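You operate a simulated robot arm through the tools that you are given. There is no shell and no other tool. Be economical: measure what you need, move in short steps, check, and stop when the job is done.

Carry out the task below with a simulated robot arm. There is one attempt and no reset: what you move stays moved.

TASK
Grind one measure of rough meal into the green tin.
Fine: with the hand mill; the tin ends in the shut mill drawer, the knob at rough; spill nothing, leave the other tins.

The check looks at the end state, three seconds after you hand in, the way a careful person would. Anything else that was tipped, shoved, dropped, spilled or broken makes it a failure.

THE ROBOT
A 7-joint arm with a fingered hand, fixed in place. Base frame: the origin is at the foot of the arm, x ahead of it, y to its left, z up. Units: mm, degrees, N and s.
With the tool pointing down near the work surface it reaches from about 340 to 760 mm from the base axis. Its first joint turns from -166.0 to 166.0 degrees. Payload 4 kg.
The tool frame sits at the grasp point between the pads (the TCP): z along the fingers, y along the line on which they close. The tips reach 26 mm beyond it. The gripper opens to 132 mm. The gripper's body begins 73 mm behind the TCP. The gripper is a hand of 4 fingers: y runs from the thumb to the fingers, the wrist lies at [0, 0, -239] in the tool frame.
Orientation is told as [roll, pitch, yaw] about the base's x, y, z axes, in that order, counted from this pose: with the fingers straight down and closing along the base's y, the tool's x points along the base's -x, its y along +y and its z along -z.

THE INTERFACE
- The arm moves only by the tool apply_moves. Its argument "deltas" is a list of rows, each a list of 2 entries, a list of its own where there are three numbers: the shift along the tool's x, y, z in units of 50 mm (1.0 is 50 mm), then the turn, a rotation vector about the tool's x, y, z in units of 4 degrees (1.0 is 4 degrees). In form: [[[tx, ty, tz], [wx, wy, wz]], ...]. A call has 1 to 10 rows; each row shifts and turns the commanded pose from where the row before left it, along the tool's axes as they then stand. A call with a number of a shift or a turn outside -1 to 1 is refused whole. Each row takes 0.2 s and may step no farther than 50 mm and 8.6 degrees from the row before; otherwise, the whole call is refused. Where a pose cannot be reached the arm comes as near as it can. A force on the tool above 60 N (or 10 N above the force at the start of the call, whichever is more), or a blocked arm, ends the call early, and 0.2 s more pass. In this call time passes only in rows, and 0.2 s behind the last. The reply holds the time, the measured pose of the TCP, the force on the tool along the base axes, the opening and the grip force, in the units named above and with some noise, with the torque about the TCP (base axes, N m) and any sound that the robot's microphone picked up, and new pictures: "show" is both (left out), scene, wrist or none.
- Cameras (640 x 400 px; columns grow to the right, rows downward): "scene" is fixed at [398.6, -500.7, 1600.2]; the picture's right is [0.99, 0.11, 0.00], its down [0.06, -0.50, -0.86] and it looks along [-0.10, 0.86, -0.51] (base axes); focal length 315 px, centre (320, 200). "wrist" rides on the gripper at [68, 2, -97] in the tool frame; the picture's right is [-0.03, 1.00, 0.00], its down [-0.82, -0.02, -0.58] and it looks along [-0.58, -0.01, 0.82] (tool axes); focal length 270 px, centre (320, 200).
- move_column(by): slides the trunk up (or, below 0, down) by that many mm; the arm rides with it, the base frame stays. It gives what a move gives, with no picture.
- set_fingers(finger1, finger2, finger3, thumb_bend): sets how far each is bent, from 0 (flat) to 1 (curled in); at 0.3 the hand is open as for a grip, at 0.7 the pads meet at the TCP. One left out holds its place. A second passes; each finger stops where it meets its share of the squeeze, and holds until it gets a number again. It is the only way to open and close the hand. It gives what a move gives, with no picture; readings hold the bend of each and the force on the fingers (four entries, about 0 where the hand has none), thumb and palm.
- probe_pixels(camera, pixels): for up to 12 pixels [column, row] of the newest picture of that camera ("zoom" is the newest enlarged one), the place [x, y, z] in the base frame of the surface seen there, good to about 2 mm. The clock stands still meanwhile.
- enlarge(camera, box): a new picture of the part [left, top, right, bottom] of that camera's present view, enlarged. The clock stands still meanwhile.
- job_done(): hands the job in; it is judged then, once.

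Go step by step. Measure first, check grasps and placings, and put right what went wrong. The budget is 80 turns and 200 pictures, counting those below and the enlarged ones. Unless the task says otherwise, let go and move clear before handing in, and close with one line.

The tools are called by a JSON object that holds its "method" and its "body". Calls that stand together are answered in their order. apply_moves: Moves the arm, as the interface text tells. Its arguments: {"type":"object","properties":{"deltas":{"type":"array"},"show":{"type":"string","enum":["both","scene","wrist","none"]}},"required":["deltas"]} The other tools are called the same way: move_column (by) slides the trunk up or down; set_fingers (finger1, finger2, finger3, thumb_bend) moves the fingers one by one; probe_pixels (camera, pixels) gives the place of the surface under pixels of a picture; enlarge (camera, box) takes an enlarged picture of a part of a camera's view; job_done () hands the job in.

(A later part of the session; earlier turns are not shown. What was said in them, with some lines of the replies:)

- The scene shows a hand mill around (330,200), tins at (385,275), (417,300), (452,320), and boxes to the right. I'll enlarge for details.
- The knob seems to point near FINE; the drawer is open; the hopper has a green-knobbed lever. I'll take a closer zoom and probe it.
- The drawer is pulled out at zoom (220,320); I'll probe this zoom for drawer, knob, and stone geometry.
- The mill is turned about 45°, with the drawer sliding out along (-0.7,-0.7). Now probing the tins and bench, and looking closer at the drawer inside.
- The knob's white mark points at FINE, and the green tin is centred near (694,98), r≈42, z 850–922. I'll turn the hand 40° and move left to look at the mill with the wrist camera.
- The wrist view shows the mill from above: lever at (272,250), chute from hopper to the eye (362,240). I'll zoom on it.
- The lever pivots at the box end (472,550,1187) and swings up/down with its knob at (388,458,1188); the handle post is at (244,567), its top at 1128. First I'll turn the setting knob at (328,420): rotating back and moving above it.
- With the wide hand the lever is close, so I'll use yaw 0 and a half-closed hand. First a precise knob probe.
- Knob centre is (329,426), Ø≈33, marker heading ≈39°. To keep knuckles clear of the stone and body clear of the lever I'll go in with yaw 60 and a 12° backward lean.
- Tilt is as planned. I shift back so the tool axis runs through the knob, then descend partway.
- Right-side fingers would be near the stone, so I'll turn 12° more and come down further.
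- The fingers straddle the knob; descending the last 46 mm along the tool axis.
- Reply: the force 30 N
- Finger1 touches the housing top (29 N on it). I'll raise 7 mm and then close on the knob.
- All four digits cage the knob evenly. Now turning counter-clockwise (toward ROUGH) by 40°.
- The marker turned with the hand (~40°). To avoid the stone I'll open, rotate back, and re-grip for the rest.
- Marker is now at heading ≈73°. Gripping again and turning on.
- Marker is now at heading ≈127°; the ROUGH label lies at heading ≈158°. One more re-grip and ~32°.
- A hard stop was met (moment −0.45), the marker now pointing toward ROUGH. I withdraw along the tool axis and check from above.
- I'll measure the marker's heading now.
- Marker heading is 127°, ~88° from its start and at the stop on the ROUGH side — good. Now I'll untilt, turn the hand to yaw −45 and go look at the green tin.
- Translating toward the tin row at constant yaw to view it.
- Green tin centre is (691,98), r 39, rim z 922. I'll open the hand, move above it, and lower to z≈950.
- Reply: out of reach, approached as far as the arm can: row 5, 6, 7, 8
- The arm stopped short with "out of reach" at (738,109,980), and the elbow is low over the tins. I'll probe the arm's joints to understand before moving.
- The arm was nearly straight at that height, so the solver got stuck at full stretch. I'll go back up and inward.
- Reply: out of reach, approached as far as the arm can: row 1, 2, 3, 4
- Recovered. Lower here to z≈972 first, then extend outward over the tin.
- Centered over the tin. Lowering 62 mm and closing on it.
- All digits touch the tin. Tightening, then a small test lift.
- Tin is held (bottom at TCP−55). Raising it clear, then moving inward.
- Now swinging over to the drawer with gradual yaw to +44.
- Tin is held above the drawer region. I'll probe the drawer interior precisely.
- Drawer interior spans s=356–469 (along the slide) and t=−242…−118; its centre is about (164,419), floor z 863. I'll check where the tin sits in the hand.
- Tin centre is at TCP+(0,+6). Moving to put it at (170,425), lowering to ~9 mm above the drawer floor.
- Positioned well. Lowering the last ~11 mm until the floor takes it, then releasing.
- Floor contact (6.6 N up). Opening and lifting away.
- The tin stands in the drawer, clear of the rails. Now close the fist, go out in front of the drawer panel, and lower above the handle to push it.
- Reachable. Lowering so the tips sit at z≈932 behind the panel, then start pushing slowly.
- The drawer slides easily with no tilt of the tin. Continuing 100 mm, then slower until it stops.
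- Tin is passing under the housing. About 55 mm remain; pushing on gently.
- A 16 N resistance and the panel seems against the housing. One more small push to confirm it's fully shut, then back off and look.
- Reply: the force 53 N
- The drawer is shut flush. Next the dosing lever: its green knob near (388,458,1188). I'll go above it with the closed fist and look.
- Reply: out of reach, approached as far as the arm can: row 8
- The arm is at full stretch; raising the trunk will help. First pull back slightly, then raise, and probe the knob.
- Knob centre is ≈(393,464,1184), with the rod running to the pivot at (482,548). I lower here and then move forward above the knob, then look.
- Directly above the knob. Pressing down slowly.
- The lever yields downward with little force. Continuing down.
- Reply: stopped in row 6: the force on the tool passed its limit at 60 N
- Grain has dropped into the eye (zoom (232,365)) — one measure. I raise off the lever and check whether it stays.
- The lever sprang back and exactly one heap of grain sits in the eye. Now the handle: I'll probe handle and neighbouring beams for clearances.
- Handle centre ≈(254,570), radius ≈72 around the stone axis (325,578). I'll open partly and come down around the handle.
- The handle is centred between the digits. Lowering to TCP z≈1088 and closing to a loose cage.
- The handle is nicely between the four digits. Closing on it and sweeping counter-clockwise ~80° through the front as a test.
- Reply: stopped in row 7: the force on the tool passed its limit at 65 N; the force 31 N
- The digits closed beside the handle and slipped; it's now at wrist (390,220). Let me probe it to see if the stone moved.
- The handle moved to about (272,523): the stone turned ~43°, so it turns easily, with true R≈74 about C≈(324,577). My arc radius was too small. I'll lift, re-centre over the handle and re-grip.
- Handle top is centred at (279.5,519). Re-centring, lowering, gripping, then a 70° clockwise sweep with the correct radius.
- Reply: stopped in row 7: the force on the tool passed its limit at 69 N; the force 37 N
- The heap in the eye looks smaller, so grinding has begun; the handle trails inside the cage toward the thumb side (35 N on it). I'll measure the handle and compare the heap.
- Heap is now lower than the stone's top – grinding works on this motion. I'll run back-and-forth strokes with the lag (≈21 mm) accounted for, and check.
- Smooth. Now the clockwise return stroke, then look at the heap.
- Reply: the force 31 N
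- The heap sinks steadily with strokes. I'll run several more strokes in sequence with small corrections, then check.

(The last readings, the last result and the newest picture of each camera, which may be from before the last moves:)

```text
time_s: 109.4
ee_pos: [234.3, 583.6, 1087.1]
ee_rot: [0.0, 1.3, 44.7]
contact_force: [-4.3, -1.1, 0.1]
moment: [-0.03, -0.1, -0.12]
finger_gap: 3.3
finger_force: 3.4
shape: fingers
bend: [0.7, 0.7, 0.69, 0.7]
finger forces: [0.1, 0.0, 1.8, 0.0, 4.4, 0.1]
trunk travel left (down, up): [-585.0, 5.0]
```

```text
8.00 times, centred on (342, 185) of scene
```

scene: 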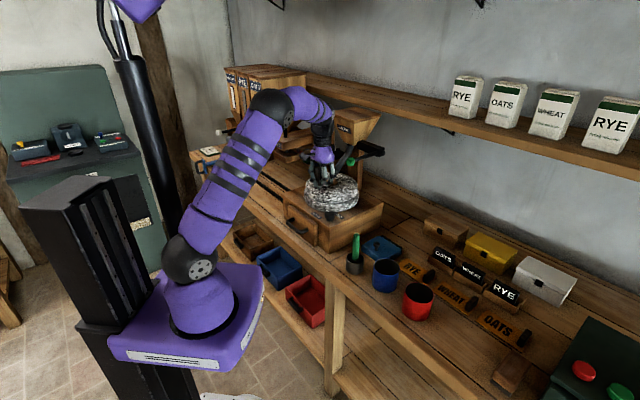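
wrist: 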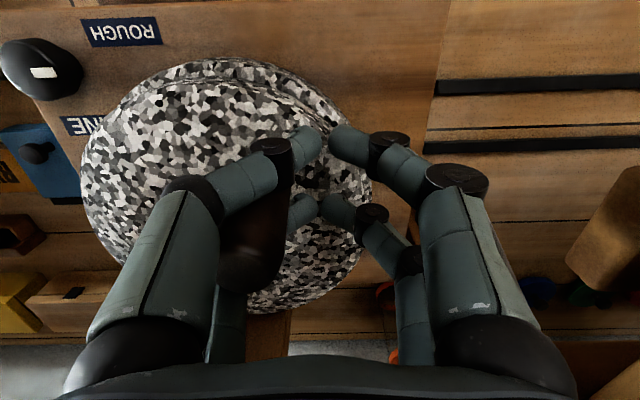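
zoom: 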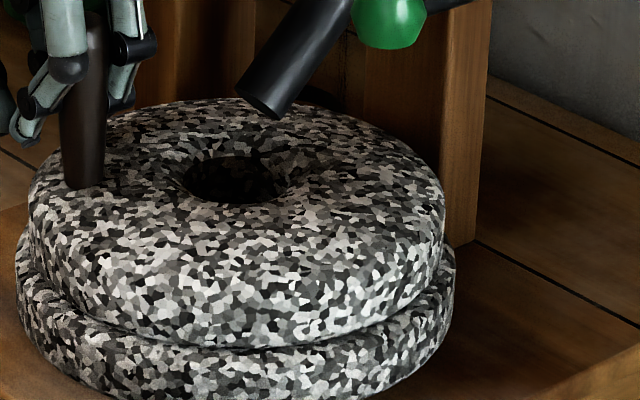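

The eye now looks empty to a good depth. I'll do more strokes to be sure the whole measure goes through.

{"method": "apply_moves", "body": {"deltas": [[[0, -0.42, 0], [0, 0, 0]], [[0, -0.4, 0], [0, 0, 0]], [[0.144, -0.214, 0], [0, 0, 0]], [[0.106, -0.237, 0], [0, 0, 0]], [[0.063, -0.252, 0], [0, 0, 0]], [[0.017, -0.256, 0], [0, 0, 0]], [[-0.027, -0.256, 0], [0, 0, 0]], [[-0.072, -0.247, 0], [0, 0, 0]]], "show": "none"}}

{"method": "apply_moves", "body": {"deltas": [[[-0.03, 0.42, 0], [0, 0, 0]], [[-0.03, 0.4, 0], [0, 0, 0]], [[0.072, 0.247, 0], [0, 0, 0]], [[0.027, 0.256, 0], [0, 0, 0]], [[-0.017, 0.256, 0], [0, 0, 0]], [[-0.063, 0.252, 0], [0, 0, 0]], [[-0.09, 0.237, 0], [0, 0, 0]], [[-0.1, 0.214, 0], [0, 0, 0]]], "show": "none"}}

{"method": "apply_moves", "body": {"deltas": [[[0, -0.42, 0], [0, 0, 0]], [[0, -0.4, 0], [0, 0, 0]], [[0.144, -0.214, 0], [0, 0, 0]], [[0.106, -0.237, 0], [0, 0, 0]], [[0.063, -0.252, 0], [0, 0, 0]], [[0.017, -0.256, 0], [0, 0, 0]], [[-0.027, -0.256, 0], [0, 0, 0]], [[-0.072, -0.247, 0], [0, 0, 0]]], "show": "none"}}

{"method": "apply_moves", "body": {"deltas": [[[-0.03, 0.42, 0], [0, 0, 0]], [[-0.03, 0.4, 0], [0, 0, 0]], [[0.072, 0.247, 0], [0, 0, 0]], [[0.027, 0.256, 0], [0, 0, 0]], [[-0.017, 0.256, 0], [0, 0, 0]], [[-0.063, 0.252, 0], [0, 0, 0]], [[-0.09, 0.237, 0], [0, 0, 0]], [[-0.1, 0.214, 0], [0, 0, 0]]], "show": "wrist"}}

{"method": "enlarge", "body": {"camera": "scene", "box": [270, 130, 398, 230]}}

```text
time_s: 111.2
ee_pos: [308.3, 494.3, 1085.5]
ee_rot: [0.1, 1.4, 44.6]
contact_force: [1.6, 3.7, 1.1]
moment: [0.02, 0.01, -0.08]
finger_gap: 5.2
finger_force: 2.5
shape: fingers
bend: [0.69, 0.68, 0.7, 0.7]
finger forces: [0.0, 5.1, 0.0, 0.0, 0.1, 0.0]
trunk travel left (down, up): [-585.0, 5.0]
```

```text
time_s: 113.0
ee_pos: [235.1, 583.5, 1087.7]
ee_rot: [0.0, 1.5, 44.6]
contact_force: [-7.8, -1.4, -1.4]
moment: [0.03, -0.09, -0.25]
finger_gap: 3.5
finger_force: 3.7
shape: fingers
bend: [0.69, 0.7, 0.7, 0.7]
finger forces: [0.0, 0.0, 0.6, 0.0, 7.0, 0.0]
trunk travel left (down, up): [-585.0, 5.0]
```

```text
time_s: 114.8
ee_pos: [308.2, 495.1, 1089.8]
ee_rot: [0.1, 1.3, 44.6]
contact_force: [5.1, 12.3, 0.8]
moment: [0.18, -0.06, -0.14]
finger_gap: 5.0
finger_force: 6.2
shape: fingers
bend: [0.69, 0.65, 0.7, 0.7]
finger forces: [0.1, 11.7, 0.0, 0.0, 0.0, 0.1]
trunk travel left (down, up): [-585.0, 5.0]
```

```text
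time_s: 116.6
ee_pos: [234.7, 583.7, 1087.9]
ee_rot: [0.1, 1.4, 44.5]
contact_force: [-1.7, 0.1, 0.2]
moment: [-0.01, -0.03, -0.07]
finger_gap: 4.7
finger_force: 2.3
shape: fingers
bend: [0.69, 0.7, 0.69, 0.7]
finger forces: [0.0, 0.1, 2.0, 0.0, 3.2, 0.1]
trunk travel left (down, up): [-585.0, 5.0]
```

wrist: 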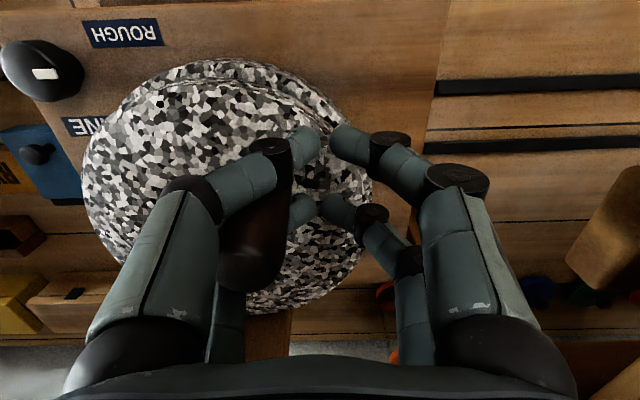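

```text
4.00 times, centred on (334, 180) of scene
```

zoom: 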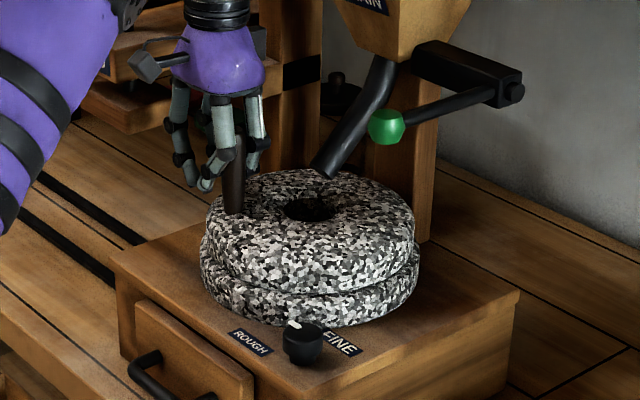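

Four more strokes, then I'll lift off and look down the eye.

{"method": "apply_moves", "body": {"deltas": [[[0, -0.42, 0], [0, 0, 0]], [[0, -0.4, 0], [0, 0, 0]], [[0.144, -0.214, 0], [0, 0, 0]], [[0.106, -0.237, 0], [0, 0, 0]], [[0.063, -0.252, 0], [0, 0, 0]], [[0.017, -0.256, 0], [0, 0, 0]], [[-0.027, -0.256, 0], [0, 0, 0]], [[-0.072, -0.247, 0], [0, 0, 0]]], "show": "none"}}

{"method": "apply_moves", "body": {"deltas": [[[-0.03, 0.42, 0], [0, 0, 0]], [[-0.03, 0.4, 0], [0, 0, 0]], [[0.072, 0.247, 0], [0, 0, 0]], [[0.027, 0.256, 0], [0, 0, 0]], [[-0.017, 0.256, 0], [0, 0, 0]], [[-0.063, 0.252, 0], [0, 0, 0]], [[-0.09, 0.237, 0], [0, 0, 0]], [[-0.1, 0.214, 0], [0, 0, 0]]], "show": "none"}}

{"method": "apply_moves", "body": {"deltas": [[[0, -0.42, 0], [0, 0, 0]], [[0, -0.4, 0], [0, 0, 0]], [[0.144, -0.214, 0], [0, 0, 0]], [[0.106, -0.237, 0], [0, 0, 0]], [[0.063, -0.252, 0], [0, 0, 0]], [[0.017, -0.256, 0], [0, 0, 0]], [[-0.027, -0.256, 0], [0, 0, 0]], [[-0.072, -0.247, 0], [0, 0, 0]]], "show": "none"}}

{"method": "apply_moves", "body": {"deltas": [[[-0.03, 0.42, 0], [0, 0, 0]], [[-0.03, 0.4, 0], [0, 0, 0]], [[0.072, 0.247, 0], [0, 0, 0]], [[0.027, 0.256, 0], [0, 0, 0]], [[-0.017, 0.256, 0], [0, 0, 0]], [[-0.063, 0.252, 0], [0, 0, 0]], [[-0.09, 0.237, 0], [0, 0, 0]], [[-0.1, 0.214, 0], [0, 0, 0]]], "show": "none"}}

{"method": "apply_moves", "body": {"deltas": [[[0, 0, -0.6], [0, 0, 0]], [[0, 0, -0.6], [0, 0, 0]], [[0, 0, -0.6], [0, 0, 0]], [[0.7, 0, -0.5], [0, 0, 0]], [[0.8, 0, -0.4], [0, 0, 0]], [[0.8, -0.4, 0], [0, 0, 0]], [[0.8, -0.4, 0], [0, 0, 0]]], "show": "both"}}

{"method": "enlarge", "body": {"camera": "wrist", "box": [220, 100, 460, 330]}}

```text
time_s: 118.4
ee_pos: [309.0, 494.4, 1086.2]
ee_rot: [0.1, 1.3, 44.5]
contact_force: [4.1, 11.1, 2.8]
moment: [0.23, -0.03, -0.12]
finger_gap: 5.3
finger_force: 5.6
shape: fingers
bend: [0.69, 0.66, 0.7, 0.7]
finger forces: [0.0, 10.5, 0.0, 0.0, 0.0, 0.1]
trunk travel left (down, up): [-585.0, 5.0]
```

```text
time_s: 120.2
ee_pos: [236.0, 583.7, 1088.5]
ee_rot: [-0.1, 1.5, 44.5]
contact_force: [-4.6, -0.6, -1.8]
moment: [0.05, -0.02, -0.1]
finger_gap: 4.0
finger_force: 2.3
shape: fingers
bend: [0.69, 0.7, 0.7, 0.7]
finger forces: [0.0, 0.1, 0.8, 0.1, 3.7, 0.0]
trunk travel left (down, up): [-585.0, 5.0]
```

```text
time_s: 122.0
ee_pos: [308.4, 495.4, 1088.5]
ee_rot: [0.1, 1.4, 44.6]
contact_force: [4.1, 12.0, 0.3]
moment: [0.18, -0.07, -0.17]
finger_gap: 5.3
finger_force: 5.9
shape: fingers
bend: [0.69, 0.65, 0.7, 0.7]
finger forces: [0.0, 11.5, 0.0, 0.0, 0.0, 0.0]
trunk travel left (down, up): [-585.0, 5.0]
```

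```text
time_s: 123.8
ee_pos: [236.0, 583.4, 1087.1]
ee_rot: [0.1, 1.4, 44.5]
contact_force: [-4.2, -0.1, 2.2]
moment: [0.01, -0.1, -0.14]
finger_gap: 3.4
finger_force: 2.4
shape: fingers
bend: [0.69, 0.7, 0.7, 0.7]
finger forces: [0.1, 0.0, 1.1, 0.0, 4.5, 0.0]
trunk travel left (down, up): [-585.0, 5.0]
```

```text
time_s: 125.4
ee_pos: [155.5, 446.4, 1228.3]
ee_rot: [0.0, 1.3, 44.5]
contact_force: [0.3, -0.3, 0.4]
moment: [0.03, 0.0, 0.02]
finger_gap: 5.8
finger_force: 0.1
shape: fingers
bend: [0.69, 0.7, 0.7, 0.7]
finger forces: [0.0, 0.0, 0.0, 0.0, 0.0, 0.0]
trunk travel left (down, up): [-585.0, 5.0]
```

scene: 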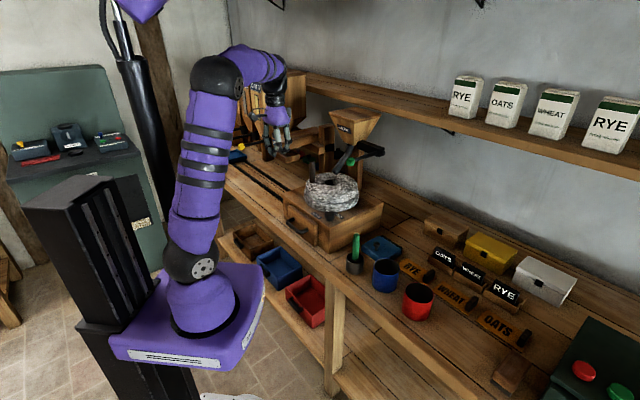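
wrist: 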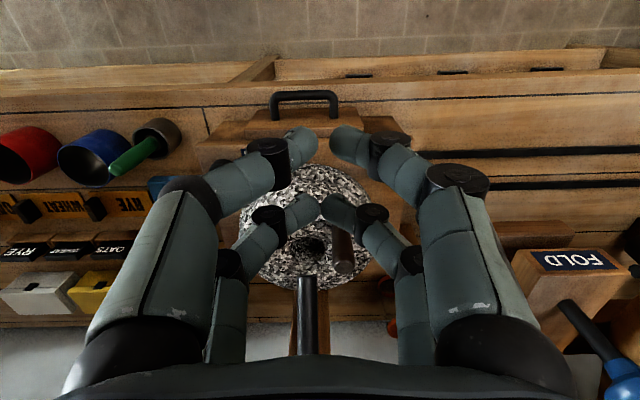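

```text
1.74 times, centred on (340, 215) of wrist
```

zoom: 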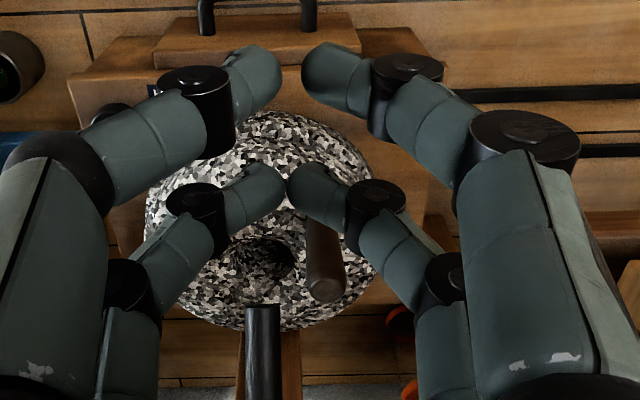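

The eye looks empty. I'll open the hand and zoom in on the eye, knob and drawer for a final check.

{"method": "set_fingers", "body": {"finger1": 0.3, "finger2": 0.3, "finger3": 0.3, "thumb_bend": 0.3}}

{"method": "enlarge", "body": {"camera": "wrist", "box": [250, 190, 370, 290]}}

{"method": "enlarge", "body": {"camera": "scene", "box": [262, 150, 390, 260]}}

{"method": "enlarge", "body": {"camera": "wrist", "box": [200, 70, 440, 200]}}

```text
time_s: 126.4
ee_pos: [156.2, 447.6, 1228.1]
ee_rot: [-0.1, 1.4, 44.6]
contact_force: [0.0, -0.1, -0.5]
moment: [-0.02, 0.0, 0.03]
finger_gap: 132.3
finger_force: 0.0
shape: fingers
bend: [0.3, 0.3, 0.3, 0.3]
finger forces: [0.0, 0.1, 0.0, 0.0, 0.1, 0.0]
trunk travel left (down, up): [-585.0, 5.0]
```

```text
4.00 times, centred on (310, 240) of wrist
```

zoom: 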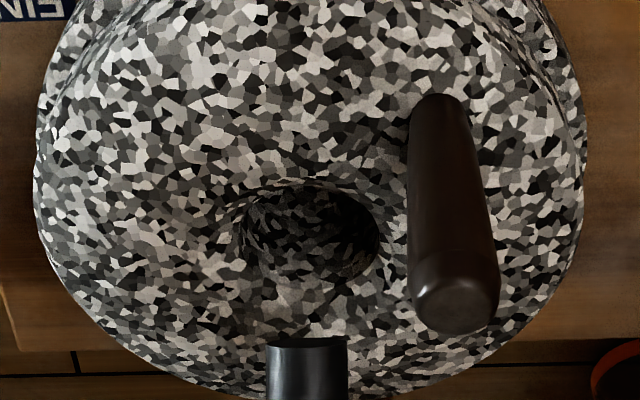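

```text
3.64 times, centred on (326, 205) of scene
```

zoom: 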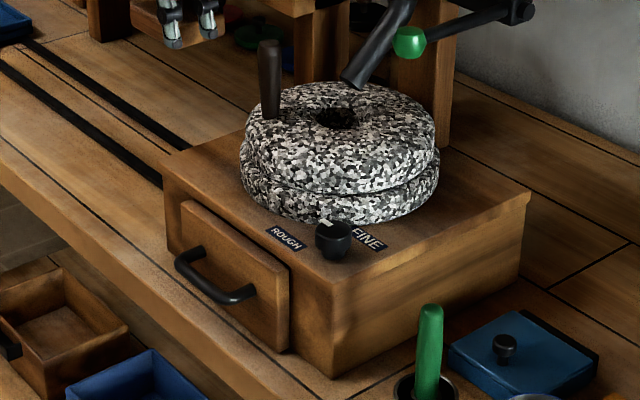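

```text
2.67 times, centred on (320, 135) of wrist
```

zoom: 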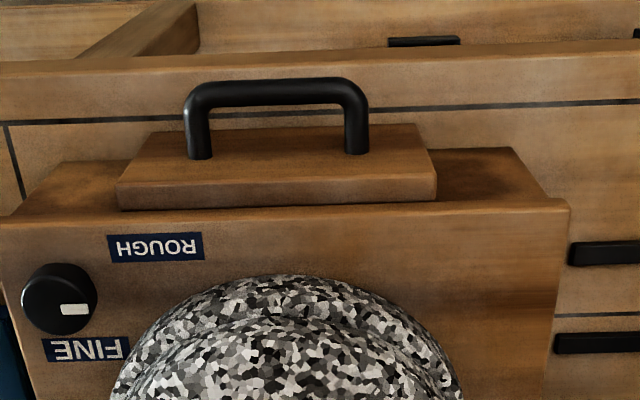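

The eye is empty, drawer shut, nothing spilled. I want to double-check the knob: the marker points ~90° from FINE, while the ROUGH label sits a bit further. Measuring precisely.

{"method": "enlarge", "body": {"camera": "wrist", "box": [200, 150, 256, 210]}}

{"method": "enlarge", "body": {"camera": "scene", "box": [312, 196, 360, 232]}}

```text
6.67 times, centred on (228, 180) of wrist
```

zoom: 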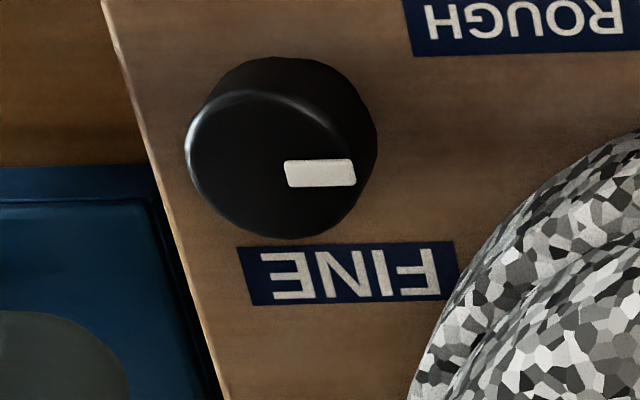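

```text
11.11 times, centred on (336, 214) of scene
```

zoom: 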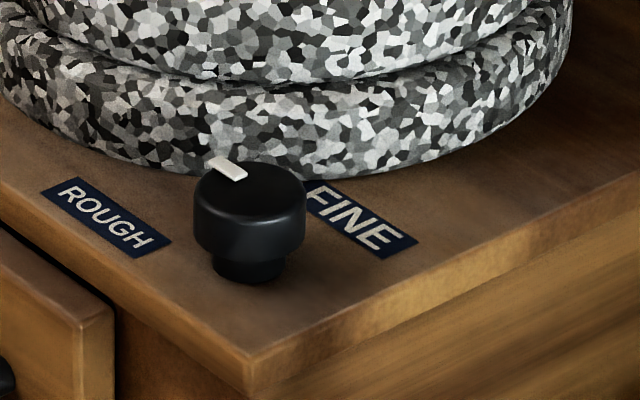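

The marker is exactly 90° from its FINE position and at the hard stop I felt. The eye is empty, the drawer is shut with the green tin inside, the other tins are untouched, and the hand is open and clear, so I'm handing in.

{"method": "job_done", "body": {}}

```text
The job is handed in.
```

I handed the job in with one measure of grain ground on the rough setting, but I did not reopen the drawer to look at the meal in the tin. The green tin is in the shut mill drawer, the knob is at the rough stop, the eye of the stone is empty, and I saw no spill and left the other tins alone.
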